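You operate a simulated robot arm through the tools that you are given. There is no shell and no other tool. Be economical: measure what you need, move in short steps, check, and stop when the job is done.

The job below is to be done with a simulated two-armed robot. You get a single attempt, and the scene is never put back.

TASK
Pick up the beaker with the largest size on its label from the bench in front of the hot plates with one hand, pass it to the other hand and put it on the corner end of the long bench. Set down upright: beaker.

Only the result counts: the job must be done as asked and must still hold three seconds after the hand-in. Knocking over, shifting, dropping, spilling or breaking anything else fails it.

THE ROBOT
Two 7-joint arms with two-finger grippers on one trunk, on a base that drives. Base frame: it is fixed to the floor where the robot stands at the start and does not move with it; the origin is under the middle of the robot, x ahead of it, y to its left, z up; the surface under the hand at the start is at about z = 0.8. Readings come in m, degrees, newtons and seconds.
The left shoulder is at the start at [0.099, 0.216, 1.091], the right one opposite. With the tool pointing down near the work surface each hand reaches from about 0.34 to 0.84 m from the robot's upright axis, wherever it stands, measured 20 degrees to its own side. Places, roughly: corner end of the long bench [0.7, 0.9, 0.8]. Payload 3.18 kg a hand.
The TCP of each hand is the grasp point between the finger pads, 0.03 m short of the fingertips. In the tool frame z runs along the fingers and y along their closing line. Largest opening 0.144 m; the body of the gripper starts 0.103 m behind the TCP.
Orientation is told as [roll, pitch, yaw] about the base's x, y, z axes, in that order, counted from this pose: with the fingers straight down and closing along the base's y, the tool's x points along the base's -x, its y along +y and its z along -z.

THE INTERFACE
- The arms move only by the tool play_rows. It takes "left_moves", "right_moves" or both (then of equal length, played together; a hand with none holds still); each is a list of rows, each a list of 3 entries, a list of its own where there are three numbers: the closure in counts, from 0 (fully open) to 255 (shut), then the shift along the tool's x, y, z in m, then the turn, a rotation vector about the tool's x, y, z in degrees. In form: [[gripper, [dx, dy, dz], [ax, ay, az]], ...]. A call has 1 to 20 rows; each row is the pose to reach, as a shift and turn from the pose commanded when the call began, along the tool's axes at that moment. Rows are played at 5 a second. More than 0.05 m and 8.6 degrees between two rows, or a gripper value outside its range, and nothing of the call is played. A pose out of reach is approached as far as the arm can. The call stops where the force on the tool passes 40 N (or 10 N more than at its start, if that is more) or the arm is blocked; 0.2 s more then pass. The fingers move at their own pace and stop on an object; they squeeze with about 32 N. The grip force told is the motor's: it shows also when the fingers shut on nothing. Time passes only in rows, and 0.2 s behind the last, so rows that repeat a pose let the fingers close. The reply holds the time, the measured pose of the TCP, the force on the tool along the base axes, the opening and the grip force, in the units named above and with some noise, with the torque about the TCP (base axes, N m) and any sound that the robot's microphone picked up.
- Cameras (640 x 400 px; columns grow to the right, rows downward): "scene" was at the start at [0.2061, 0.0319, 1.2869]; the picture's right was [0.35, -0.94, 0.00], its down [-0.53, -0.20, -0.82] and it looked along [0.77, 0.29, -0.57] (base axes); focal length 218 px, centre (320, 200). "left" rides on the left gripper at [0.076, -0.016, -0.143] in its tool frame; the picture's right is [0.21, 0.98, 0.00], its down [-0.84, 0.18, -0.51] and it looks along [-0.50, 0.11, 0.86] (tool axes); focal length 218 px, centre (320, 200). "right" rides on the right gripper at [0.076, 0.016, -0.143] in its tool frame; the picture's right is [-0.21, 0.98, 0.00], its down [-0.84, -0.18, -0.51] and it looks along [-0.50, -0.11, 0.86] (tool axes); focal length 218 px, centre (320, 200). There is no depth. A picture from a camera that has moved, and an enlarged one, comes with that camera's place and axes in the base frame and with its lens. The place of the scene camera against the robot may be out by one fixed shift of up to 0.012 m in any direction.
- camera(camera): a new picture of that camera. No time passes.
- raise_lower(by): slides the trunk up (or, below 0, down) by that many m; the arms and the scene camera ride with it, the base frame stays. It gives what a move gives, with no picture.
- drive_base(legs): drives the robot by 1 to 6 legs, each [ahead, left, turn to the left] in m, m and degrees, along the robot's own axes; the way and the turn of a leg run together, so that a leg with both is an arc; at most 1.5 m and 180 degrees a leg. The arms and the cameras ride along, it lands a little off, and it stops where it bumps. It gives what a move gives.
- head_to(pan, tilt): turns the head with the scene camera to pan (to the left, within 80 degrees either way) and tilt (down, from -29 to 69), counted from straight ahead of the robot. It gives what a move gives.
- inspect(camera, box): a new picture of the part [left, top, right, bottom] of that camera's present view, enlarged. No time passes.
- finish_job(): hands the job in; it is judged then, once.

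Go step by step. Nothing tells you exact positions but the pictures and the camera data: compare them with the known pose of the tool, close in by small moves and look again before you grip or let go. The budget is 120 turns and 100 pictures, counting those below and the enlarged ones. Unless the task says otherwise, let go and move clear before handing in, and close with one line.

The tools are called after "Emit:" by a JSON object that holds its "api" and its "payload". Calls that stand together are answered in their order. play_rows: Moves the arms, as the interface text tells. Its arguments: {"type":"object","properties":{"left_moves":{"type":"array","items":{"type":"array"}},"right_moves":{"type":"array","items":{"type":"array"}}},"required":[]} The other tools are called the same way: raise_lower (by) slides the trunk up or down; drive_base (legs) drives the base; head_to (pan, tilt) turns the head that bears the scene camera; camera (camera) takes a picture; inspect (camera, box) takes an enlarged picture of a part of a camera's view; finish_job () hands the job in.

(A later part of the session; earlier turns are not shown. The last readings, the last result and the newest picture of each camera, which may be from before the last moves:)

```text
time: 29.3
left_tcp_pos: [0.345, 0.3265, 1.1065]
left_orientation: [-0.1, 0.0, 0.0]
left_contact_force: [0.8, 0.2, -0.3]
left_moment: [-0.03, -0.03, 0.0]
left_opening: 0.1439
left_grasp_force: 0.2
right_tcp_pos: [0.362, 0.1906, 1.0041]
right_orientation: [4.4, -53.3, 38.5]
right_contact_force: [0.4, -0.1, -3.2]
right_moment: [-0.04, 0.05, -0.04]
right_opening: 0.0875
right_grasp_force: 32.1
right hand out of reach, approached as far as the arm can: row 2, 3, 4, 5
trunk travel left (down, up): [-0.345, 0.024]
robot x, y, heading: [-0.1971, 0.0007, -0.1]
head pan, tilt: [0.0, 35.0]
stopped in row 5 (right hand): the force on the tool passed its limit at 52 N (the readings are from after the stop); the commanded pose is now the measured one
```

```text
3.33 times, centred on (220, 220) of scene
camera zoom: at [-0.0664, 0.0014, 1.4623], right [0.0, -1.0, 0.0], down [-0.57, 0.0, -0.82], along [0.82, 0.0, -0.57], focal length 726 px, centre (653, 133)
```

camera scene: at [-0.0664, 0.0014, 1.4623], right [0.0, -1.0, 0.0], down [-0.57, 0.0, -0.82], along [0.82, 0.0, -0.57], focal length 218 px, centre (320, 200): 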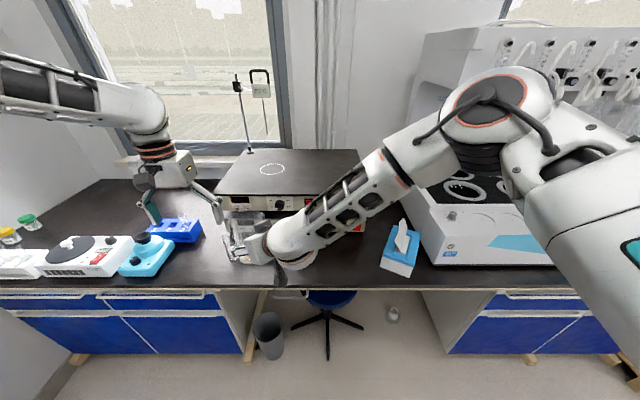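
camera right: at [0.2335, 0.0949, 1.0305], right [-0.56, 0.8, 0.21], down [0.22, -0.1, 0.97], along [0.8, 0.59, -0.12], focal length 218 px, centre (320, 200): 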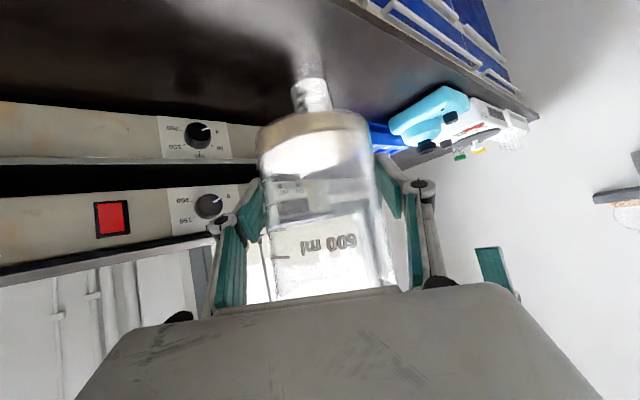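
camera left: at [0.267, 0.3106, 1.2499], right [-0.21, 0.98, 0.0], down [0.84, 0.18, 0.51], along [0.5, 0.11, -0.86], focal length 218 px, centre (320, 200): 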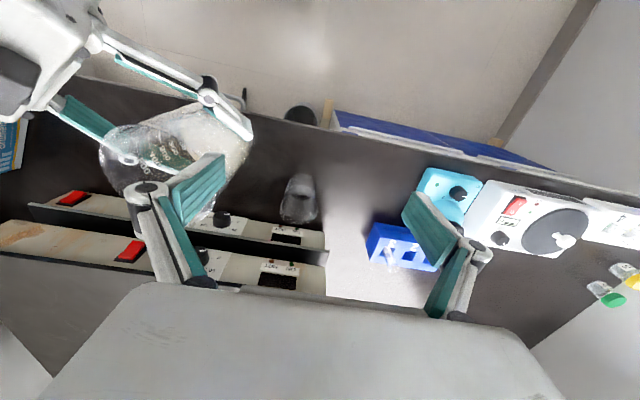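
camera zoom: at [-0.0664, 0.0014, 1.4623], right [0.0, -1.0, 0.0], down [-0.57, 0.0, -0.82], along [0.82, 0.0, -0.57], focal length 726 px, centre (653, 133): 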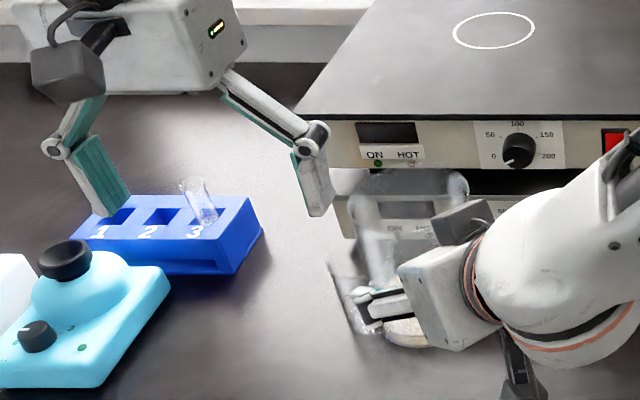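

The beaker is still held the same way but leans about 5°; it probably brushed the left finger. I'll move the left hand up and away, then level the beaker and lower it a bit.

Emit:
{"api": "play_rows", "payload": {"left_moves": [[0, [0, 0.03, -0.02], [0, 0, 0]], [0, [0, 0.06, -0.05], [0, 0, 0]], [0, [0, 0.06, -0.05], [0, 0, 0]]]}}

Emit:
{"api": "play_rows", "payload": {"right_moves": [[255, [0.012, 0, 0.009], [1, 0, -1.3]], [255, [0.024, -0.001, 0.018], [2, 0, -2.7]], [255, [0.036, -0.002, 0.027], [2.97, -0.15, -4]], [255, [0.036, -0.002, 0.027], [2.97, -0.15, -4]]]}}

Emit:
{"api": "camera", "payload": {"camera": "left"}}

```text
time: 30.1
left_tcp_pos: [0.3446, 0.3863, 1.1578]
left_orientation: [0.0, 0.1, 0.0]
left_contact_force: [0.2, 0.0, -0.1]
left_moment: [0.0, 0.01, 0.0]
left_opening: 0.1441
left_grasp_force: 0.0
right_tcp_pos: [0.3637, 0.1911, 1.0068]
right_orientation: [4.6, -53.4, 38.4]
right_contact_force: [0.1, 0.3, -3.5]
right_moment: [0.01, 0.03, 0.02]
right_opening: 0.0875
right_grasp_force: 31.9
trunk travel left (down, up): [-0.345, 0.024]
robot x, y, heading: [-0.1984, 0.0004, 0.1]
head pan, tilt: [0.0, 35.0]
```

```text
time: 31.1
left_tcp_pos: [0.3438, 0.3859, 1.1569]
left_orientation: [0.0, 0.0, 0.1]
left_contact_force: [-0.6, 0.2, -0.8]
left_moment: [-0.01, 0.0, 0.02]
left_opening: 0.1442
left_grasp_force: 0.1
right_tcp_pos: [0.3634, 0.1908, 0.9901]
right_orientation: [1.8, -53.5, 40.6]
right_contact_force: [0.0, -0.1, -2.4]
right_moment: [0.0, 0.05, -0.02]
right_opening: 0.0879
right_grasp_force: 31.9
right hand out of reach, approached as far as the arm can: row 2, 3, 4
trunk travel left (down, up): [-0.345, 0.024]
robot x, y, heading: [-0.203, 0.0022, 0.1]
head pan, tilt: [0.0, 35.0]
```

```text
66 pictures are left
camera left: at [0.2668, 0.37, 1.3002], right [-0.21, 0.98, 0.0], down [0.84, 0.18, 0.51], along [0.5, 0.11, -0.86], focal length 218 px, centre (320, 200)
```

left: 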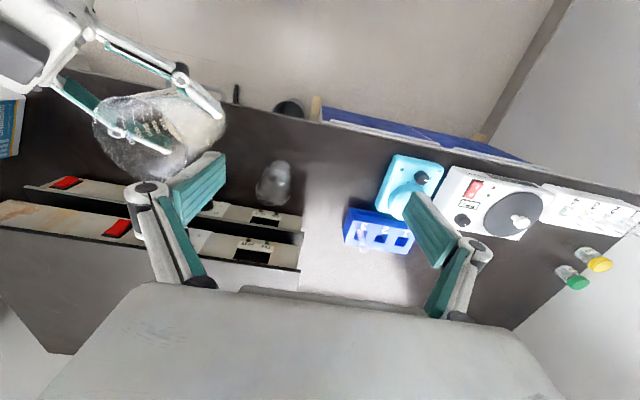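

The beaker is nearly level, rim at z ≈ 1.07, at [0.363, 0.19], which the left arm should reach. I'll bring the left hand over it, yawed 40° so its fingers sit parallel to and above the right ones.

Emit:
{"api": "play_rows", "payload": {"left_moves": [[0, [-0.003, -0.02, 0], [0, 0, -7]], [0, [-0.006, -0.04, 0], [0, 0, -14]], [0, [-0.009, -0.06, 0], [0, 0, -21]], [0, [-0.012, -0.08, 0], [0, 0, -28]], [0, [-0.015, -0.1, 0], [0, 0, -35]], [0, [-0.017, -0.12, 0], [0, 0, -40]], [0, [-0.017, -0.12, 0], [0, 0, -40]]]}}

Emit:
{"api": "camera", "payload": {"camera": "left"}}

Emit:
{"api": "camera", "payload": {"camera": "scene"}}

```text
time: 32.7
left_tcp_pos: [0.3609, 0.267, 1.1554]
left_orientation: [0.1, 0.1, 40.1]
left_contact_force: [-0.7, 0.4, -1.5]
left_moment: [0.02, 0.01, -0.01]
left_opening: 0.1442
left_grasp_force: 0.0
right_tcp_pos: [0.3626, 0.1918, 0.991]
right_orientation: [1.8, -53.5, 40.8]
right_contact_force: [0.8, -0.4, -2.3]
right_moment: [-0.05, 0.03, 0.0]
right_opening: 0.0877
right_grasp_force: 31.2
trunk travel left (down, up): [-0.345, 0.024]
robot x, y, heading: [-0.1988, -0.0005, -0.2]
head pan, tilt: [0.0, 35.0]
```

```text
65 pictures are left
camera left: at [0.3129, 0.2055, 1.3], right [-0.79, 0.61, 0.0], down [0.53, 0.68, 0.51], along [0.31, 0.4, -0.86], focal length 218 px, centre (320, 200)
```

left: 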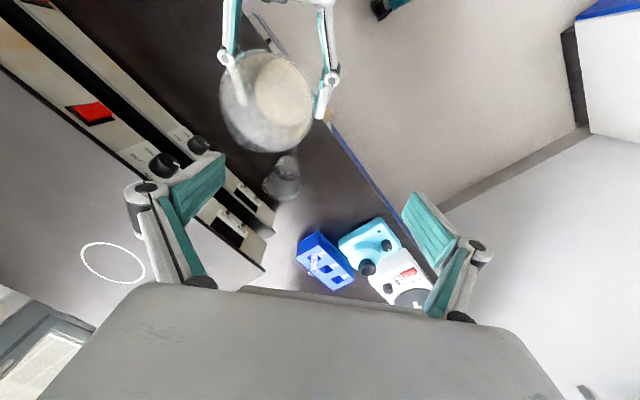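

```text
64 pictures are left
camera scene: at [-0.0661, 0.0012, 1.4623], right [0.0, -1.0, 0.0], down [-0.57, 0.0, -0.82], along [0.82, 0.0, -0.57], focal length 218 px, centre (320, 200)
```

scene: 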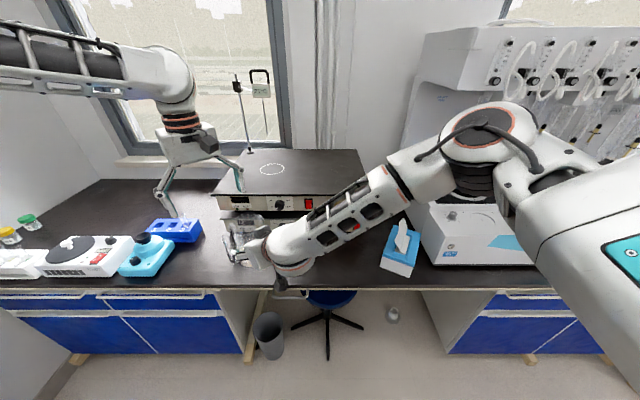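

The view shows the beaker and right fingers well; the estimated rim position projects onto the rim. Moving the left hand right above it.

Emit:
{"api": "play_rows", "payload": {"left_moves": [[0, [0.016, -0.02, 0], [0, 0, 0]], [0, [0.032, -0.04, 0], [0, 0, 0]], [0, [0.048, -0.06, 0], [0, 0, 0]], [0, [0.048, -0.06, 0], [0, 0, 0]]]}}

Emit:
{"api": "camera", "payload": {"camera": "left"}}

Emit:
{"api": "camera", "payload": {"camera": "right"}}

```text
time: 33.7
left_tcp_pos: [0.3618, 0.2067, 1.157]
left_orientation: [0.0, 0.1, 40.0]
left_contact_force: [0.3, -0.3, 0.9]
left_moment: [-0.01, 0.01, -0.04]
left_opening: 0.144
left_grasp_force: 0.0
left hand out of reach, approached as far as the arm can: row 3, 4
right_tcp_pos: [0.364, 0.1909, 0.9898]
right_orientation: [1.9, -53.5, 40.6]
right_contact_force: [0.3, 0.6, -2.9]
right_moment: [-0.05, 0.05, 0.01]
right_opening: 0.0879
right_grasp_force: 31.4
trunk travel left (down, up): [-0.345, 0.024]
robot x, y, heading: [-0.1997, 0.0049, -0.2]
head pan, tilt: [0.0, 35.0]
```

```text
63 pictures are left
camera left: at [0.3144, 0.1451, 1.3003], right [-0.79, 0.61, 0.0], down [0.53, 0.68, 0.51], along [0.31, 0.4, -0.86], focal length 218 px, centre (320, 200)
```

left: 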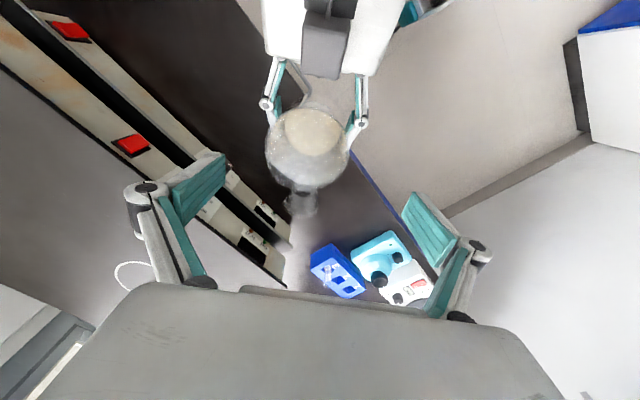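

```text
62 pictures are left
camera right: at [0.2335, 0.0957, 1.0154], right [-0.56, 0.81, 0.19], down [0.2, -0.08, 0.98], along [0.8, 0.58, -0.12], focal length 218 px, centre (320, 200)
```

right: 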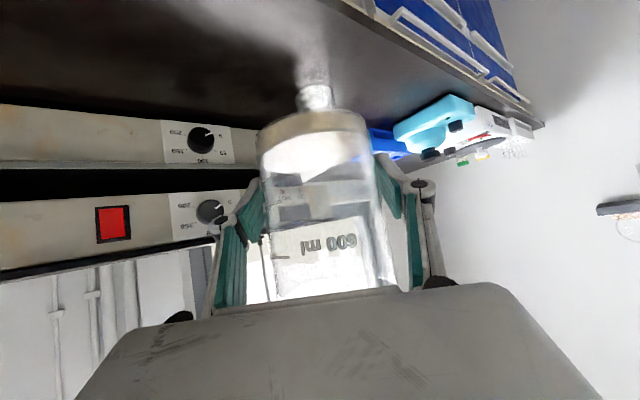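

The left hand is 16 mm short of the beaker's axis. I'll try bringing the beaker to it with a small right-hand move.

Emit:
{"api": "play_rows", "payload": {"right_moves": [[255, [-0.001, 0.009, 0.0015], [0, 0, 0]], [255, [-0.002, 0.0186, 0.003], [0, 0, 0]], [255, [-0.002, 0.0186, 0.003], [0, 0, 0]]]}}

Emit:
{"api": "camera", "payload": {"camera": "left"}}

```text
time: 34.5
left_tcp_pos: [0.3621, 0.2067, 1.1569]
left_orientation: [0.0, 0.1, 39.9]
left_contact_force: [-0.5, -1.3, 0.5]
left_moment: [-0.02, -0.02, -0.01]
left_opening: 0.1442
left_grasp_force: 0.0
right_tcp_pos: [0.3537, 0.2068, 0.9911]
right_orientation: [1.9, -53.4, 40.6]
right_contact_force: [-0.1, 0.2, -2.5]
right_moment: [0.02, 0.02, 0.02]
right_opening: 0.0877
right_grasp_force: 32.8
trunk travel left (down, up): [-0.345, 0.024]
robot x, y, heading: [-0.1953, -0.0007, 0.1]
head pan, tilt: [0.0, 35.0]
```

```text
61 pictures are left
camera left: at [0.3141, 0.1451, 1.3004], right [-0.79, 0.61, 0.0], down [0.53, 0.68, 0.51], along [0.31, 0.4, -0.86], focal length 218 px, centre (320, 200)
```

left: 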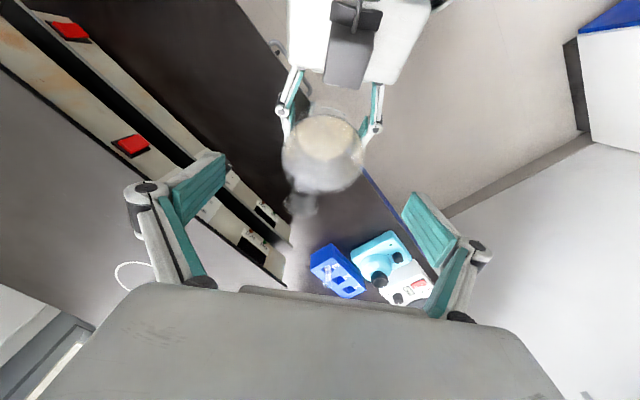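

Now the rim sits centred between the left fingers. Descending about 9 cm, watching forces.

Emit:
{"api": "play_rows", "payload": {"left_moves": [[0, [0.003, 0.002, 0.02], [0, 0, 0]], [0, [0.0046, 0.0039, 0.04], [0, 0, 0]], [0, [0.0046, 0.0039, 0.06], [0, 0, 0]], [0, [0.0046, 0.0039, 0.06], [0, 0, 0]]]}}

Emit:
{"api": "camera", "payload": {"camera": "left"}}

Emit:
{"api": "camera", "payload": {"camera": "right"}}

```text
time: 35.5
left_tcp_pos: [0.3561, 0.2075, 1.0954]
left_orientation: [0.0, 0.1, 39.9]
left_contact_force: [0.3, 0.4, -0.9]
left_moment: [0.03, 0.01, -0.01]
left_opening: 0.1442
left_grasp_force: 0.1
right_tcp_pos: [0.3512, 0.2069, 0.9914]
right_orientation: [1.8, -53.5, 40.6]
right_contact_force: [-0.6, 1.1, -2.0]
right_moment: [-0.02, 0.03, 0.0]
right_opening: 0.0877
right_grasp_force: 31.7
trunk travel left (down, up): [-0.345, 0.024]
robot x, y, heading: [-0.1948, 0.0018, 0.1]
head pan, tilt: [0.0, 35.0]
```

```text
60 pictures are left
camera left: at [0.3079, 0.1457, 1.2394], right [-0.79, 0.62, 0.0], down [0.53, 0.68, 0.51], along [0.31, 0.4, -0.86], focal length 218 px, centre (320, 200)
```

left: 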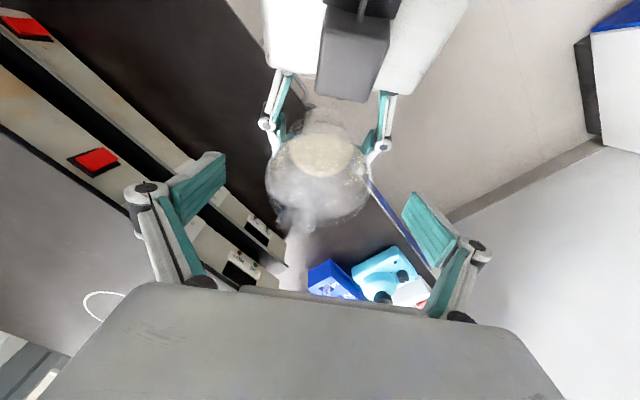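

```text
59 pictures are left
camera right: at [0.2234, 0.1119, 1.0157], right [-0.56, 0.81, 0.19], down [0.2, -0.08, 0.98], along [0.8, 0.58, -0.12], focal length 218 px, centre (320, 200)
```

right: 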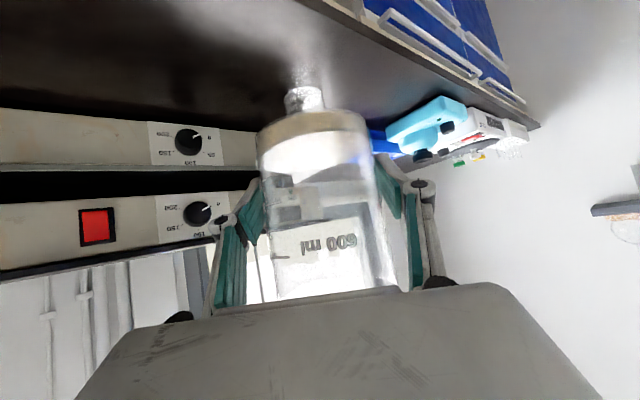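

Centred within 3 mm. I'll correct that, go down the last 3 cm, and close.

Emit:
{"api": "play_rows", "payload": {"left_moves": [[0, [0, -0.003, 0.015], [0, 0, 0]], [0, [0, -0.003, 0.03], [0, 0, 0]], [0, [0, -0.003, 0.03], [0, 0, 0]]]}}

Emit:
{"api": "camera", "payload": {"camera": "left"}}

```text
time: 36.3
left_tcp_pos: [0.358, 0.2052, 1.0669]
left_orientation: [-0.3, 0.1, 40.0]
left_contact_force: [0.5, 0.5, 0.5]
left_moment: [0.02, 0.02, -0.02]
left_opening: 0.1441
left_grasp_force: 0.1
right_tcp_pos: [0.3537, 0.2062, 0.9915]
right_orientation: [1.8, -53.5, 40.6]
right_contact_force: [0.2, 1.0, -3.9]
right_moment: [-0.03, -0.02, -0.01]
right_opening: 0.0876
right_grasp_force: 32.5
trunk travel left (down, up): [-0.345, 0.024]
robot x, y, heading: [-0.2008, -0.0015, 0.0]
head pan, tilt: [0.0, 35.0]
```

```text
58 pictures are left
camera left: at [0.3089, 0.1448, 1.2099], right [-0.79, 0.62, 0.0], down [0.53, 0.68, 0.51], along [0.31, 0.4, -0.86], focal length 218 px, centre (320, 200)
```

left: 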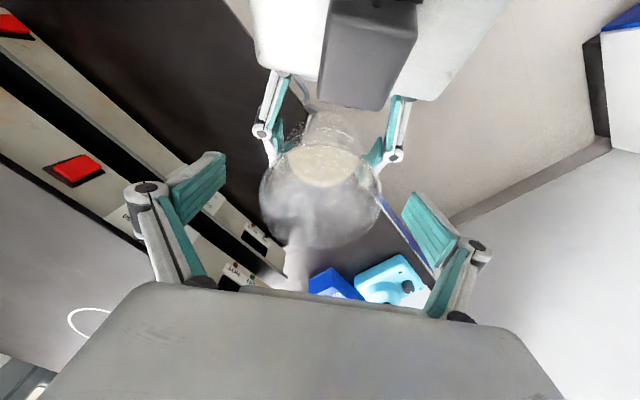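

Emit:
{"api": "play_rows", "payload": {"left_moves": [[40, [0, 0, 0], [0, 0, 0]], [70, [0, 0, 0], [0, 0, 0]], [90, [0, 0, 0], [0, 0, 0]], [110, [0, 0, 0], [0, 0, 0]], [255, [0, 0, 0], [0, 0, 0]], [255, [0, 0, 0], [0, 0, 0]], [255, [0, 0, 0], [0, 0, 0]]]}}

Emit:
{"api": "camera", "payload": {"camera": "left"}}

```text
time: 37.9
left_tcp_pos: [0.3579, 0.2059, 1.0672]
left_orientation: [-0.1, 0.1, 39.9]
left_contact_force: [-10.4, 11.3, 8.1]
left_moment: [0.85, 0.57, 0.33]
left_opening: 0.0882
left_grasp_force: 31.8
right_tcp_pos: [0.3544, 0.2059, 0.9908]
right_orientation: [1.7, -53.4, 40.5]
right_contact_force: [10.7, -11.3, -10.9]
right_moment: [0.01, 0.23, -0.38]
right_opening: 0.0878
right_grasp_force: 32.1
trunk travel left (down, up): [-0.345, 0.024]
robot x, y, heading: [-0.1994, -0.0015, -0.1]
head pan, tilt: [0.0, 35.0]
```

```text
57 pictures are left
camera left: at [0.3088, 0.1453, 1.2099], right [-0.79, 0.61, 0.0], down [0.53, 0.68, 0.51], along [0.31, 0.4, -0.86], focal length 218 px, centre (320, 200)
```

left: 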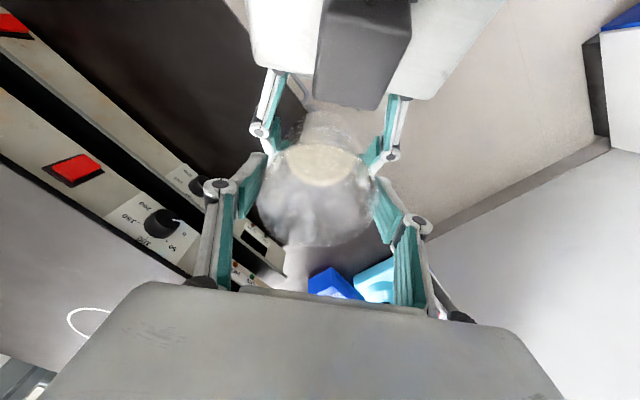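

Both hands hold the beaker. Now the right hand opens and backs out along its fingers.

Emit:
{"api": "play_rows", "payload": {"right_moves": [[90, [0, 0, 0], [0, 0, 0]], [70, [0, 0, 0], [0, 0, 0]], [50, [0, 0, 0], [0, 0, 0]], [40, [0, 0, 0], [0, 0, 0]], [40, [0, 0, 0], [0, 0, 0]]]}}

Emit:
{"api": "camera", "payload": {"camera": "left"}}

```text
time: 39.1
left_tcp_pos: [0.3574, 0.2053, 1.066]
left_orientation: [-0.2, 0.1, 40.0]
left_contact_force: [-0.3, -0.5, -0.6]
left_moment: [0.02, -0.01, -0.04]
left_opening: 0.0882
left_grasp_force: 32.1
right_tcp_pos: [0.3529, 0.2073, 0.9905]
right_orientation: [1.7, -53.5, 40.6]
right_contact_force: [0.4, -0.3, -0.8]
right_moment: [0.01, -0.03, 0.04]
right_opening: 0.1213
right_grasp_force: 0.1
trunk travel left (down, up): [-0.345, 0.024]
robot x, y, heading: [-0.1977, -0.0021, -0.1]
head pan, tilt: [0.0, 35.0]
```

```text
56 pictures are left
camera left: at [0.3088, 0.1448, 1.21], right [-0.79, 0.61, 0.0], down [0.53, 0.68, 0.51], along [0.31, 0.4, -0.86], focal length 218 px, centre (320, 200)
```

left: 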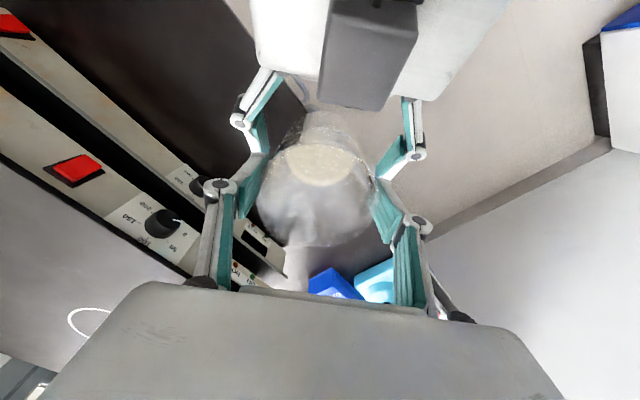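

Emit:
{"api": "play_rows", "payload": {"right_moves": [[40, [0, 0, -0.03], [0, 0, 0]], [40, [0, 0, -0.06], [0, 0, 0]], [40, [0, 0, -0.09], [0, 0, 0]], [40, [0, 0, -0.12], [0, 0, 0]], [40, [0, 0, -0.14], [0, 0, 0]], [40, [0, 0, -0.14], [0, 0, 0]]]}}

Emit:
{"api": "camera", "payload": {"camera": "left"}}

Emit:
{"api": "camera", "payload": {"camera": "scene"}}

```text
time: 40.5
left_tcp_pos: [0.3579, 0.2061, 1.0668]
left_orientation: [-0.1, 0.1, 39.9]
left_contact_force: [0.0, -0.1, -0.6]
left_moment: [-0.01, -0.02, 0.0]
left_opening: 0.0881
left_grasp_force: 31.5
right_tcp_pos: [0.268, 0.1308, 1.0747]
right_orientation: [1.8, -53.5, 40.6]
right_contact_force: [0.4, -0.1, 0.4]
right_moment: [-0.04, 0.0, -0.02]
right_opening: 0.1215
right_grasp_force: 0.0
right hand out of reach, approached as far as the arm can: row 3
trunk travel left (down, up): [-0.345, 0.024]
robot x, y, heading: [-0.199, 0.0039, 0.2]
head pan, tilt: [0.0, 35.0]
```

```text
55 pictures are left
camera left: at [0.3082, 0.1448, 1.2103], right [-0.79, 0.61, 0.0], down [0.53, 0.68, 0.51], along [0.31, 0.4, -0.86], focal length 218 px, centre (320, 200)
```

left: 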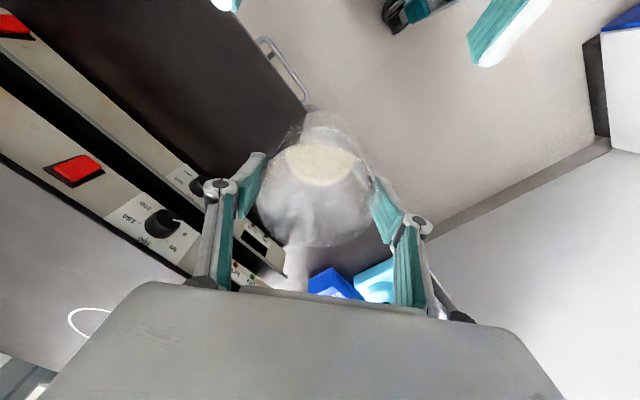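

```text
54 pictures are left
camera scene: at [-0.0665, 0.0008, 1.4623], right [0.0, -1.0, 0.0], down [-0.57, 0.0, -0.82], along [0.82, 0.0, -0.57], focal length 218 px, centre (320, 200)
```

scene: 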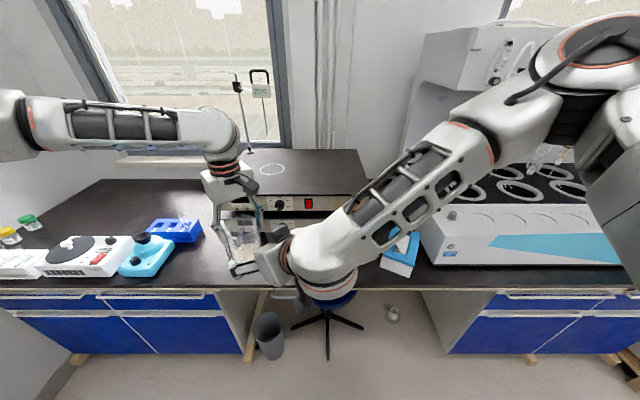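

The handover worked: the left hand holds the beaker alone. I'll take the right hand well clear, and lift the beaker a little.

Emit:
{"api": "play_rows", "payload": {"right_moves": [[40, [0.016, -0.016, -0.022], [0, 0, 0]], [40, [0.032, -0.031, -0.044], [0, 0, 0]], [40, [0.048, -0.047, -0.067], [0, 0, 0]], [40, [0.064, -0.062, -0.089], [0, 0, 0]], [40, [0.08, -0.078, -0.111], [0, 0, 0]], [40, [0.08, -0.078, -0.111], [0, 0, 0]]]}}

Emit:
{"api": "play_rows", "payload": {"left_moves": [[255, [0, 0.02, -0.01], [0, 0, 3]], [255, [0, 0.04, -0.02], [0, 0, 8]], [255, [0, 0.06, -0.03], [0, 0, 14]], [255, [0, 0.08, -0.04], [0, 0, 20]], [255, [0, 0.1, -0.05], [0, 0, 26]], [255, [0, 0.12, -0.06], [0, 0, 33]], [255, [0, 0.14, -0.06], [0, 0, 40]], [255, [0, 0.14, -0.06], [0, 0, 40]]]}}

Emit:
{"api": "head_to", "payload": {"pan": 45, "tilt": 35}}

Emit:
{"api": "camera", "payload": {"camera": "scene"}}

```text
time: 41.9
left_tcp_pos: [0.3552, 0.2012, 1.0699]
left_orientation: [-0.3, 0.0, 39.9]
left_contact_force: [0.3, -0.4, -2.0]
left_moment: [0.1, -0.04, 0.02]
left_opening: 0.0879
left_grasp_force: 32.6
right_tcp_pos: [0.2562, -0.0596, 1.0826]
right_orientation: [3.9, -53.6, 39.4]
right_contact_force: [0.6, -0.2, 0.9]
right_moment: [0.07, -0.04, 0.06]
right_opening: 0.1214
right_grasp_force: 0.1
right hand out of reach, approached as far as the arm can: row 1, 2, 3, 4, 5, 6
trunk travel left (down, up): [-0.345, 0.024]
robot x, y, heading: [-0.1988, -0.0034, 0.3]
head pan, tilt: [0.0, 35.0]
```

```text
time: 43.7
left_tcp_pos: [0.2693, 0.311, 1.1265]
left_orientation: [0.0, 0.3, 0.0]
left_contact_force: [0.5, -0.1, -2.9]
left_moment: [0.01, -0.01, 0.01]
left_opening: 0.0879
left_grasp_force: 32.3
right_tcp_pos: [0.2581, -0.0564, 1.0822]
right_orientation: [3.7, -53.2, 39.5]
right_contact_force: [-0.6, 0.3, 0.4]
right_moment: [0.02, 0.03, 0.02]
right_opening: 0.1216
right_grasp_force: 0.0
trunk travel left (down, up): [-0.345, 0.024]
robot x, y, heading: [-0.2022, 0.0007, -0.1]
head pan, tilt: [0.0, 35.0]
```

```text
time: 44.9
left_tcp_pos: [0.268, 0.3115, 1.1264]
left_orientation: [0.1, 0.2, 0.0]
left_contact_force: [0.6, -0.3, -2.4]
left_moment: [0.02, 0.04, 0.0]
left_opening: 0.0879
left_grasp_force: 32.4
right_tcp_pos: [0.2578, -0.0558, 1.0816]
right_orientation: [3.7, -53.3, 39.6]
right_contact_force: [0.3, -0.1, 0.5]
right_moment: [-0.03, -0.01, 0.02]
right_opening: 0.1214
right_grasp_force: 0.0
trunk travel left (down, up): [-0.345, 0.024]
robot x, y, heading: [-0.1969, -0.0032, -0.0]
head pan, tilt: [45.0, 35.0]
```

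```text
53 pictures are left
camera scene: at [-0.0916, 0.0632, 1.4623], right [0.71, -0.71, 0.0], down [-0.41, -0.41, -0.82], along [0.58, 0.58, -0.57], focal length 218 px, centre (320, 200)
```

scene: 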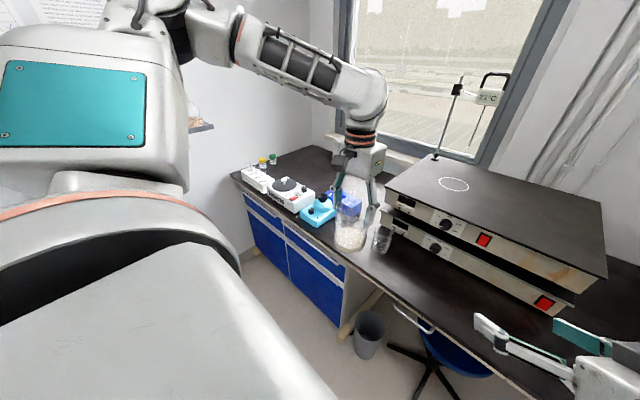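

The beaker is secure and clear of everything. I'll strafe left with it, then look over the corner end for a free spot.

Emit:
{"api": "drive_base", "payload": {"legs": [[0, 0.5, 0]]}}

Emit:
{"api": "head_to", "payload": {"pan": 25, "tilt": 32}}

Emit:
{"api": "camera", "payload": {"camera": "scene"}}

Emit:
{"api": "camera", "payload": {"camera": "left"}}

```text
time: 49.7
left_tcp_pos: [0.2675, 0.8065, 1.1263]
left_orientation: [-0.1, 0.1, 0.2]
left_contact_force: [0.5, -1.0, -2.9]
left_moment: [-0.04, 0.04, -0.02]
left_opening: 0.0878
left_grasp_force: 32.3
right_tcp_pos: [0.2576, 0.4406, 1.0825]
right_orientation: [3.7, -53.3, 39.7]
right_contact_force: [0.6, 0.9, -0.3]
right_moment: [-0.02, -0.02, 0.02]
right_opening: 0.1213
right_grasp_force: 0.0
trunk travel left (down, up): [-0.345, 0.024]
robot x, y, heading: [-0.2027, 0.4966, 0.1]
head pan, tilt: [45.0, 35.0]
```

```text
time: 50.5
left_tcp_pos: [0.2674, 0.8066, 1.1262]
left_orientation: [-0.1, 0.1, 0.2]
left_contact_force: [0.4, -1.0, -3.8]
left_moment: [0.0, 0.0, 0.02]
left_opening: 0.0884
left_grasp_force: 32.5
right_tcp_pos: [0.2574, 0.4397, 1.082]
right_orientation: [3.7, -53.3, 39.7]
right_contact_force: [-0.2, -0.2, 0.9]
right_moment: [0.03, 0.01, -0.01]
right_opening: 0.1213
right_grasp_force: 0.0
trunk travel left (down, up): [-0.345, 0.024]
robot x, y, heading: [-0.1991, 0.4929, 0.1]
head pan, tilt: [25.0, 32.0]
```

```text
52 pictures are left
camera scene: at [-0.0734, 0.5332, 1.4669], right [0.43, -0.91, 0.0], down [-0.48, -0.23, -0.85], along [0.77, 0.36, -0.53], focal length 218 px, centre (320, 200)
```

scene: 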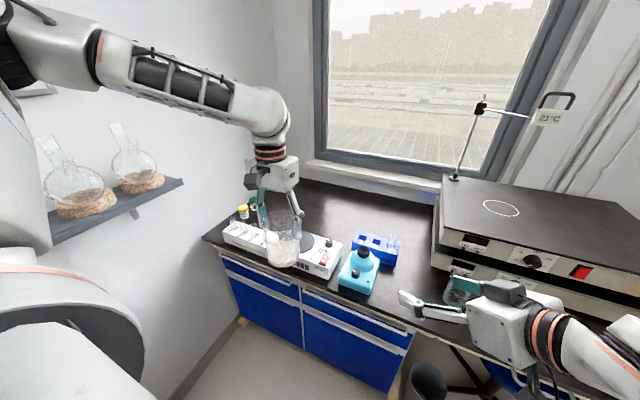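

```text
51 pictures are left
camera left: at [0.1906, 0.7907, 1.2694], right [-0.21, 0.98, 0.0], down [0.84, 0.18, 0.51], along [0.5, 0.11, -0.86], focal length 218 px, centre (320, 200)
```

left: 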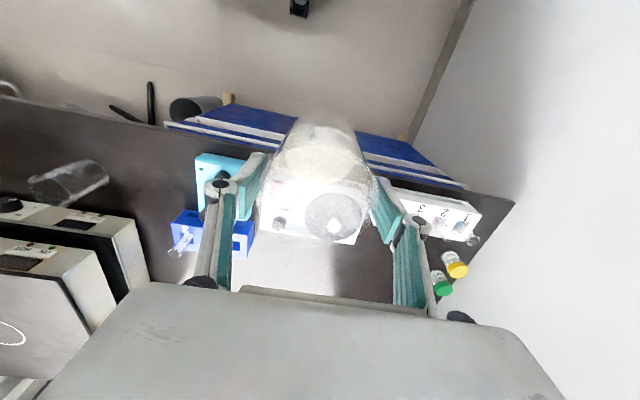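

The free spot is the bare bench behind the white stirrer, around [0.72, 0.91]. A shelf with flasks is on the left wall, so I'll extend the left arm forward first to bring its elbow past the shelf, and only then drive closer.

Emit:
{"api": "play_rows", "payload": {"left_moves": [[255, [-0.025, 0, 0.01], [0, 0, 0]], [255, [-0.05, 0, 0.02], [0, 0, 0]], [255, [-0.075, 0, 0.03], [0, 0, 0]], [255, [-0.1, 0, 0.04], [0, 0, 0]], [255, [-0.12, 0, 0.04], [0, 0, 0]], [255, [-0.12, 0, 0.04], [0, 0, 0]]]}}

Emit:
{"api": "head_to", "payload": {"pan": 30, "tilt": 45}}

Emit:
{"api": "camera", "payload": {"camera": "scene"}}

```text
time: 51.9
left_tcp_pos: [0.3879, 0.807, 1.0863]
left_orientation: [0.0, 0.0, 0.2]
left_contact_force: [-0.2, 0.0, -2.5]
left_moment: [-0.01, -0.02, -0.01]
left_opening: 0.0879
left_grasp_force: 32.6
right_tcp_pos: [0.2583, 0.4404, 1.0824]
right_orientation: [3.7, -53.2, 39.7]
right_contact_force: [-0.1, -0.4, 0.1]
right_moment: [-0.01, 0.0, -0.03]
right_opening: 0.1215
right_grasp_force: 0.0
trunk travel left (down, up): [-0.345, 0.024]
robot x, y, heading: [-0.2003, 0.4942, 0.1]
head pan, tilt: [25.0, 32.0]
```

```text
time: 52.7
left_tcp_pos: [0.3878, 0.8063, 1.0859]
left_orientation: [-0.1, 0.1, 0.2]
left_contact_force: [0.3, -0.1, -1.9]
left_moment: [-0.01, 0.02, 0.05]
left_opening: 0.088
left_grasp_force: 31.8
right_tcp_pos: [0.2581, 0.4411, 1.0822]
right_orientation: [3.8, -53.3, 39.7]
right_contact_force: [0.3, 0.0, -0.4]
right_moment: [-0.01, -0.03, 0.06]
right_opening: 0.1216
right_grasp_force: 0.1
trunk travel left (down, up): [-0.345, 0.024]
robot x, y, heading: [-0.1998, 0.498, 0.2]
head pan, tilt: [30.0, 45.0]
```

```text
50 pictures are left
camera scene: at [-0.0841, 0.5359, 1.4475], right [0.5, -0.86, 0.0], down [-0.61, -0.35, -0.71], along [0.61, 0.35, -0.71], focal length 218 px, centre (320, 200)
```

scene: 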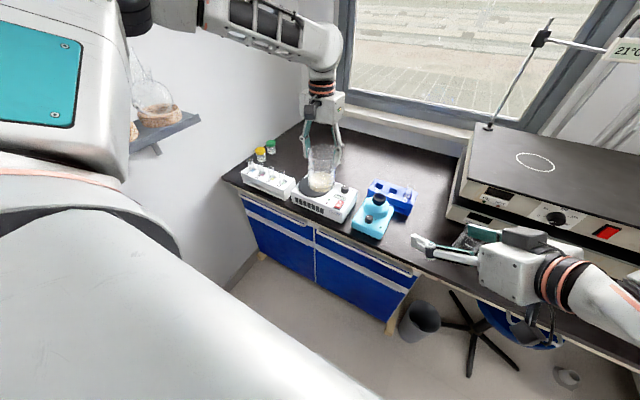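

Emit:
{"api": "drive_base", "payload": {"legs": [[0.2, 0, 0]]}}

Emit:
{"api": "camera", "payload": {"camera": "scene"}}

Emit:
{"api": "camera", "payload": {"camera": "left"}}

```text
time: 54.3
left_tcp_pos: [0.5864, 0.8059, 1.0841]
left_orientation: [0.0, 0.2, 0.2]
left_contact_force: [0.9, -0.1, -3.4]
left_moment: [0.01, 0.01, 0.01]
left_opening: 0.0878
left_grasp_force: 31.8
right_tcp_pos: [0.4561, 0.4404, 1.0808]
right_orientation: [3.7, -53.3, 39.6]
right_contact_force: [-0.1, 0.4, 0.5]
right_moment: [-0.01, 0.02, 0.03]
right_opening: 0.1213
right_grasp_force: 0.0
trunk travel left (down, up): [-0.345, 0.024]
robot x, y, heading: [-0.0018, 0.4903, -0.1]
head pan, tilt: [30.0, 45.0]
```

```text
49 pictures are left
camera scene: at [0.1145, 0.5361, 1.4474], right [0.5, -0.87, 0.0], down [-0.61, -0.35, -0.71], along [0.61, 0.35, -0.71], focal length 218 px, centre (320, 200)
```

scene: 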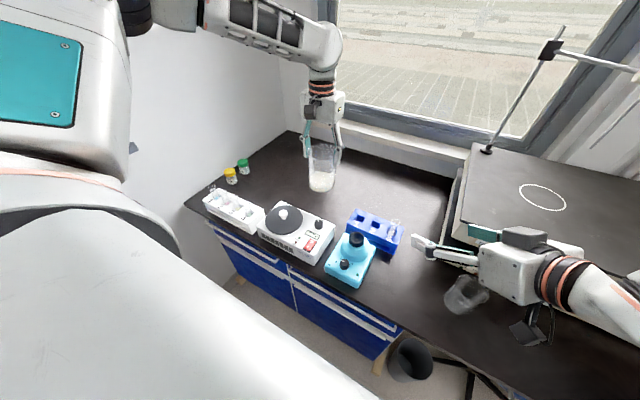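

```text
48 pictures are left
camera left: at [0.5101, 0.7903, 1.2287], right [-0.21, 0.98, 0.0], down [0.84, 0.18, 0.51], along [0.49, 0.11, -0.86], focal length 218 px, centre (320, 200)
```

left: 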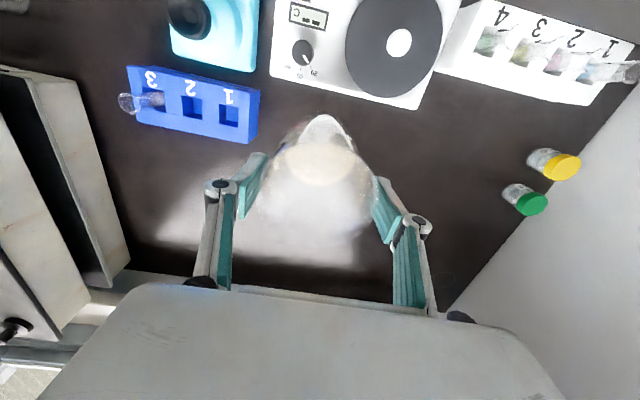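

The view from above shows the bench behind the stirrer is free, and [0.70, 0.90] is well clear of everything. I'll strafe 0.095 left to line up.

Emit:
{"api": "drive_base", "payload": {"legs": [[0, 0.095, 0]]}}

Emit:
{"api": "play_rows", "payload": {"left_moves": [[255, [-0.02, 0, 0.015], [0, 0, 0]], [255, [-0.04, 0, 0.03], [0, 0, 0]], [255, [-0.06, 0, 0.045], [0, 0, 0]], [255, [-0.08, 0, 0.06], [0, 0, 0]], [255, [-0.1, 0, 0.075], [0, 0, 0]], [255, [-0.112, 0, 0.09], [0, 0, 0]], [255, [-0.112, 0, 0.09], [0, 0, 0]]]}}

Emit:
{"api": "camera", "payload": {"camera": "scene"}}

Emit:
{"api": "camera", "payload": {"camera": "left"}}

```text
time: 55.8
left_tcp_pos: [0.5861, 0.9022, 1.0861]
left_orientation: [-0.1, 0.0, 0.1]
left_contact_force: [0.4, 0.0, -2.1]
left_moment: [0.01, 0.0, 0.01]
left_opening: 0.0879
left_grasp_force: 32.0
right_tcp_pos: [0.4547, 0.5371, 1.0815]
right_orientation: [3.7, -53.2, 39.7]
right_contact_force: [-0.3, 0.4, -0.6]
right_moment: [-0.03, 0.03, -0.01]
right_opening: 0.1214
right_grasp_force: 0.1
trunk travel left (down, up): [-0.345, 0.024]
robot x, y, heading: [-0.0007, 0.5907, 0.1]
head pan, tilt: [30.0, 45.0]
```

```text
time: 57.4
left_tcp_pos: [0.6399, 0.9269, 1.0194]
left_orientation: [-0.1, 0.1, 0.2]
left_contact_force: [0.0, -0.4, -3.2]
left_moment: [0.01, 0.01, 0.0]
left_opening: 0.0878
left_grasp_force: 31.7
left hand out of reach, approached as far as the arm can: row 3, 4, 5, 6, 7
right_tcp_pos: [0.4549, 0.5356, 1.0827]
right_orientation: [3.7, -53.3, 39.6]
right_contact_force: [0.7, 0.7, 0.2]
right_moment: [-0.02, 0.0, 0.01]
right_opening: 0.1216
right_grasp_force: 0.1
trunk travel left (down, up): [-0.345, 0.024]
robot x, y, heading: [-0.0061, 0.5895, 0.1]
head pan, tilt: [30.0, 45.0]
```

```text
47 pictures are left
camera scene: at [0.1135, 0.6313, 1.4474], right [0.5, -0.87, 0.0], down [-0.61, -0.35, -0.71], along [0.61, 0.35, -0.71], focal length 218 px, centre (320, 200)
```

scene: 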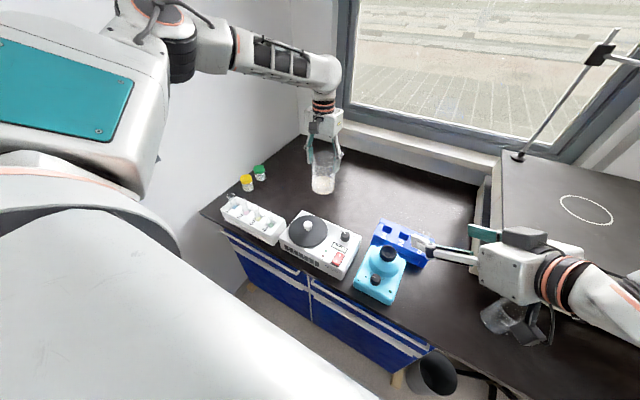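

```text
46 pictures are left
camera left: at [0.5622, 0.9101, 1.1635], right [-0.21, 0.98, 0.0], down [0.84, 0.18, 0.51], along [0.5, 0.11, -0.86], focal length 218 px, centre (320, 200)
```

left: 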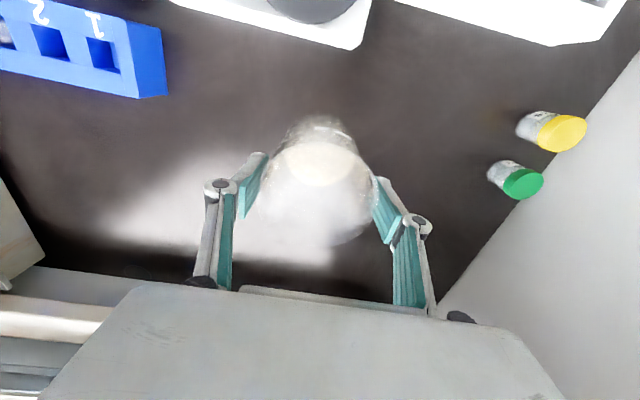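

The raised trunk keeps the left shoulder back, so I'm 6 cm short. I'll pull the right hand back and up a bit, lower the trunk 7 cm, then extend again.

Emit:
{"api": "play_rows", "payload": {"right_moves": [[40, [0, 0, -0.03], [0, 0, 0]], [40, [0, 0, -0.06], [0, 0, 0]], [40, [0, 0, -0.06], [0, 0, 0]]]}}

Emit:
{"api": "raise_lower", "payload": {"by": -0.07}}

Emit:
{"api": "play_rows", "payload": {"left_moves": [[255, [-0.015, -0.005, 0], [0, 0, 0]], [255, [-0.03, -0.012, 0], [0, 0, 0]], [255, [-0.045, -0.018, 0.005], [0, 0, 0]], [255, [-0.055, -0.022, 0.01], [0, 0, 0]], [255, [-0.055, -0.022, 0.01], [0, 0, 0]]]}}

```text
time: 58.2
left_tcp_pos: [0.639, 0.9259, 1.0199]
left_orientation: [-0.2, 0.0, 0.2]
left_contact_force: [0.2, 0.5, -3.4]
left_moment: [0.03, 0.0, -0.04]
left_opening: 0.088
left_grasp_force: 32.2
right_tcp_pos: [0.4619, 0.5122, 1.1176]
right_orientation: [3.7, -53.3, 39.8]
right_contact_force: [0.7, 0.1, -0.6]
right_moment: [-0.02, -0.02, 0.0]
right_opening: 0.1214
right_grasp_force: 0.0
right hand out of reach, approached as far as the arm can: row 1, 2, 3
trunk travel left (down, up): [-0.345, 0.024]
robot x, y, heading: [-0.0042, 0.588, 0.1]
head pan, tilt: [30.0, 45.0]
```

```text
time: 59.2
left_tcp_pos: [0.6391, 0.927, 0.9516]
left_orientation: [0.0, 0.1, 0.1]
left_contact_force: [-0.2, 0.8, -3.2]
left_moment: [0.03, -0.01, -0.06]
left_opening: 0.0879
left_grasp_force: 32.3
right_tcp_pos: [0.4632, 0.5137, 1.0363]
right_orientation: [5.3, -52.0, 38.6]
right_contact_force: [0.1, 0.6, 0.5]
right_moment: [-0.01, -0.01, -0.02]
right_opening: 0.1211
right_grasp_force: 0.0
trunk travel left (down, up): [-0.275, 0.094]
robot x, y, heading: [-0.0029, 0.59, -0.1]
head pan, tilt: [30.0, 45.0]
```

```text
time: 60.5
left_tcp_pos: [0.6535, 0.9218, 0.9551]
left_orientation: [-0.1, 0.0, 0.2]
left_contact_force: [0.4, 1.4, -2.5]
left_moment: [0.03, 0.01, 0.02]
left_opening: 0.0879
left_grasp_force: 32.0
left hand out of reach, approached as far as the arm can: row 2, 3, 4, 5
right_tcp_pos: [0.4626, 0.5138, 1.0355]
right_orientation: [5.4, -52.1, 38.4]
right_contact_force: [-0.3, 0.2, 0.3]
right_moment: [0.0, 0.01, 0.01]
right_opening: 0.1215
right_grasp_force: 0.0
trunk travel left (down, up): [-0.275, 0.094]
robot x, y, heading: [-0.0048, 0.5889, 0.2]
head pan, tilt: [30.0, 45.0]
```

Reached [0.654, 0.922]; a 4–5 cm drive forward would put it on the named spot. I'll look down to check clearance between base and bench.

Emit:
{"api": "head_to", "payload": {"pan": -5, "tilt": 69}}

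Emit:
{"api": "camera", "payload": {"camera": "scene"}}

Emit:
{"api": "camera", "payload": {"camera": "left"}}

```text
time: 61.5
left_tcp_pos: [0.6534, 0.9209, 0.9558]
left_orientation: [-0.1, -0.1, 0.1]
left_contact_force: [0.0, 0.3, -3.0]
left_moment: [0.0, 0.06, 0.02]
left_opening: 0.0877
left_grasp_force: 31.7
right_tcp_pos: [0.4633, 0.5129, 1.0356]
right_orientation: [5.4, -52.0, 38.4]
right_contact_force: [0.0, 0.0, -0.1]
right_moment: [0.01, -0.03, -0.01]
right_opening: 0.1212
right_grasp_force: 0.0
trunk travel left (down, up): [-0.275, 0.094]
robot x, y, heading: [-0.0032, 0.5928, 0.2]
head pan, tilt: [-5.0, 68.8]
```

```text
45 pictures are left
camera scene: at [0.1099, 0.5858, 1.3476], right [-0.08, -1.0, 0.0], down [-0.93, 0.08, -0.36], along [0.36, -0.03, -0.93], focal length 218 px, centre (320, 200)
```

scene: 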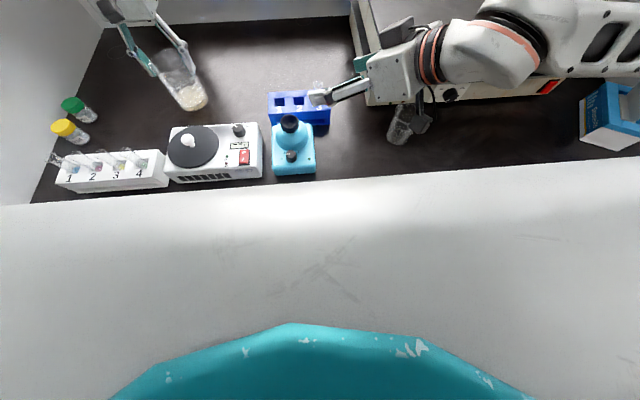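

```text
44 pictures are left
camera left: at [0.576, 0.9058, 1.0987], right [-0.21, 0.98, 0.0], down [0.84, 0.18, 0.51], along [0.5, 0.11, -0.86], focal length 218 px, centre (320, 200)
```

left: 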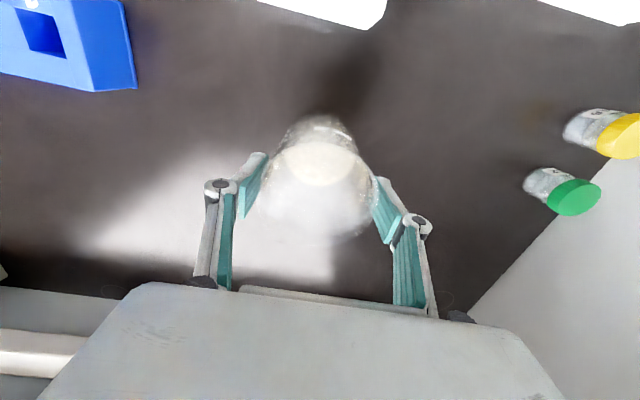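

It looks like there's a gap of several centimetres between the base and the bench front. I'll drive 4.5 cm forward with the beaker still about 3 cm above the bench.

Emit:
{"api": "drive_base", "payload": {"legs": [[0.045, 0, 0]]}}

Emit:
{"api": "head_to", "payload": {"pan": 35, "tilt": 40}}

Emit:
{"api": "camera", "payload": {"camera": "scene"}}

```text
time: 62.4
left_tcp_pos: [0.6987, 0.9212, 0.9543]
left_orientation: [-0.1, 0.1, 0.1]
left_contact_force: [0.4, 1.2, -2.6]
left_moment: [-0.01, 0.07, 0.0]
left_opening: 0.0878
left_grasp_force: 32.3
right_tcp_pos: [0.5098, 0.5134, 1.0348]
right_orientation: [5.5, -51.9, 38.3]
right_contact_force: [0.0, 0.4, -0.5]
right_moment: [0.02, 0.05, 0.02]
right_opening: 0.1212
right_grasp_force: 0.1
trunk travel left (down, up): [-0.275, 0.094]
robot x, y, heading: [0.0428, 0.5908, 0.1]
head pan, tilt: [-5.0, 68.8]
```

```text
time: 63.4
left_tcp_pos: [0.698, 0.9217, 0.956]
left_orientation: [-0.1, 0.0, 0.0]
left_contact_force: [1.0, 0.1, -2.1]
left_moment: [0.03, 0.04, 0.02]
left_opening: 0.0877
left_grasp_force: 31.9
right_tcp_pos: [0.5078, 0.5138, 1.0351]
right_orientation: [5.4, -51.9, 38.5]
right_contact_force: [0.8, 0.3, -0.3]
right_moment: [-0.03, -0.02, 0.01]
right_opening: 0.1213
right_grasp_force: 0.0
trunk travel left (down, up): [-0.275, 0.094]
robot x, y, heading: [0.0437, 0.5883, 0.3]
head pan, tilt: [35.0, 40.0]
```

```text
43 pictures are left
camera scene: at [0.1685, 0.6394, 1.3836], right [0.57, -0.82, 0.0], down [-0.53, -0.37, -0.77], along [0.63, 0.44, -0.64], focal length 218 px, centre (320, 200)
```

scene: 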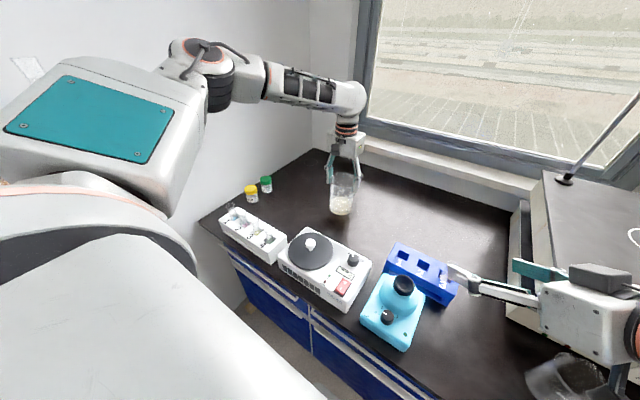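

Emit:
{"api": "inspect", "payload": {"camera": "scene", "box": [300, 130, 390, 225]}}

Emit:
{"api": "play_rows", "payload": {"left_moves": [[255, [0, 0, 0.01], [0, 0, 0]], [255, [0, 0, 0.018], [0, 0, 0]], [255, [0, 0, 0.018], [0, 0, 0]]]}}

Emit:
{"api": "inspect", "payload": {"camera": "scene", "box": [300, 130, 390, 225]}}

```text
4.21 times, centred on (345, 178) of scene
camera zoom: at [0.1685, 0.6394, 1.3836], right [0.57, -0.82, 0.0], down [-0.53, -0.37, -0.77], along [0.63, 0.44, -0.64], focal length 917 px, centre (215, 295)
```

zoom: 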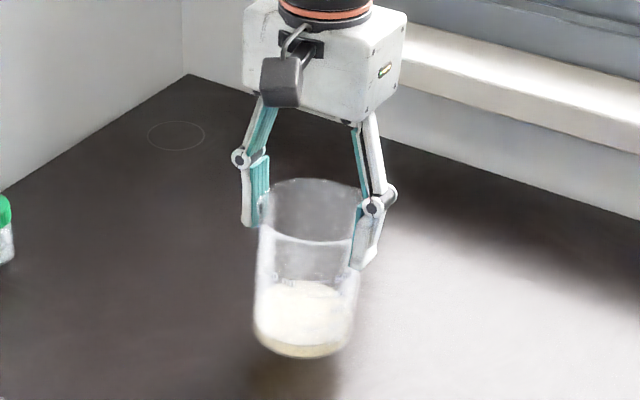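

```text
time: 64.2
left_tcp_pos: [0.6933, 0.9233, 0.9382]
left_orientation: [-0.2, -0.2, 0.1]
left_contact_force: [0.2, 0.3, -4.1]
left_moment: [0.01, -0.01, -0.01]
left_opening: 0.0877
left_grasp_force: 32.0
left hand out of reach, approached as far as the arm can: row 2, 3
right_tcp_pos: [0.508, 0.5133, 1.0355]
right_orientation: [5.3, -52.0, 38.4]
right_contact_force: [0.2, 0.1, -0.3]
right_moment: [0.02, 0.02, 0.04]
right_opening: 0.1213
right_grasp_force: 0.0
trunk travel left (down, up): [-0.275, 0.094]
robot x, y, heading: [0.0456, 0.591, -0.3]
head pan, tilt: [35.0, 40.0]
```

```text
4.21 times, centred on (345, 178) of scene
camera zoom: at [0.1685, 0.6395, 1.3836], right [0.58, -0.82, 0.0], down [-0.53, -0.37, -0.77], along [0.63, 0.44, -0.64], focal length 917 px, centre (215, 295)
```

zoom: 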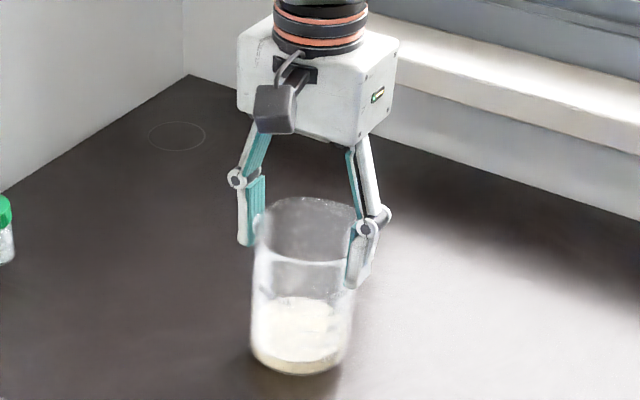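

The beaker looks upright with about 1.5 cm to go. The arm is at its reach limit, so I'll lower with the trunk in small steps.

Emit:
{"api": "raise_lower", "payload": {"by": -0.01}}

Emit:
{"api": "inspect", "payload": {"camera": "scene", "box": [300, 130, 390, 225]}}

```text
time: 64.8
left_tcp_pos: [0.6936, 0.9245, 0.9287]
left_orientation: [-0.2, 0.1, 0.2]
left_contact_force: [-0.7, -0.6, -3.4]
left_moment: [-0.01, 0.02, -0.01]
left_opening: 0.0874
left_grasp_force: 32.4
right_tcp_pos: [0.5097, 0.5127, 1.0254]
right_orientation: [5.5, -51.8, 38.4]
right_contact_force: [-0.3, 0.0, -0.4]
right_moment: [0.01, -0.02, 0.03]
right_opening: 0.1215
right_grasp_force: 0.0
trunk travel left (down, up): [-0.265, 0.104]
robot x, y, heading: [0.0426, 0.5907, -0.1]
head pan, tilt: [35.0, 40.0]
```

```text
4.21 times, centred on (345, 178) of scene
camera zoom: at [0.1719, 0.6396, 1.3734], right [0.58, -0.82, 0.0], down [-0.53, -0.37, -0.77], along [0.63, 0.44, -0.64], focal length 917 px, centre (215, 295)
```

zoom: 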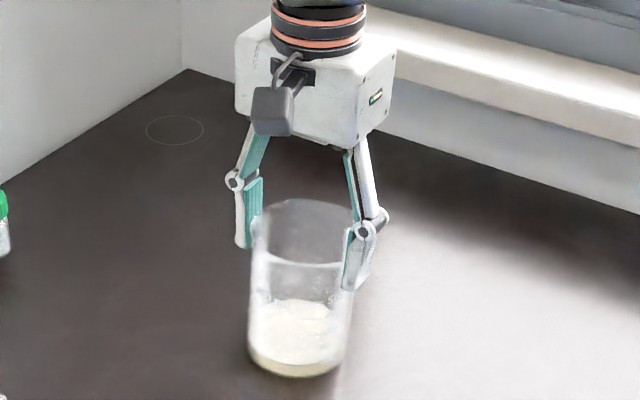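

Still hanging freely (load about -3 N). Next I'll take a few 3 mm steps, watching for the force to change.

Emit:
{"api": "raise_lower", "payload": {"by": -0.004}}

Emit:
{"api": "raise_lower", "payload": {"by": -0.003}}

```text
time: 65.3
left_tcp_pos: [0.6943, 0.9231, 0.9261]
left_orientation: [-0.1, -0.3, 0.0]
left_contact_force: [-1.2, 0.8, 5.7]
left_moment: [-0.1, -0.25, 0.01]
left_opening: 0.0878
left_grasp_force: 31.8
right_tcp_pos: [0.5104, 0.5148, 1.0213]
right_orientation: [5.6, -51.8, 38.3]
right_contact_force: [0.1, 0.0, 0.3]
right_moment: [-0.02, 0.02, 0.01]
right_opening: 0.1215
right_grasp_force: 0.1
trunk travel left (down, up): [-0.261, 0.108]
robot x, y, heading: [0.043, 0.5886, 0.2]
head pan, tilt: [35.0, 40.0]
```

```text
time: 65.9
left_tcp_pos: [0.692, 0.9229, 0.9248]
left_orientation: [-0.1, -0.3, 0.1]
left_contact_force: [-3.9, 4.2, 21.1]
left_moment: [0.15, -0.53, 0.14]
left_opening: 0.088
left_grasp_force: 32.0
right_tcp_pos: [0.5094, 0.5142, 1.0188]
right_orientation: [5.4, -51.8, 38.4]
right_contact_force: [0.6, 0.0, -0.1]
right_moment: [-0.01, 0.0, 0.03]
right_opening: 0.1215
right_grasp_force: 0.0
trunk travel left (down, up): [-0.258, 0.111]
robot x, y, heading: [0.0435, 0.5895, 0.3]
head pan, tilt: [35.0, 40.0]
```

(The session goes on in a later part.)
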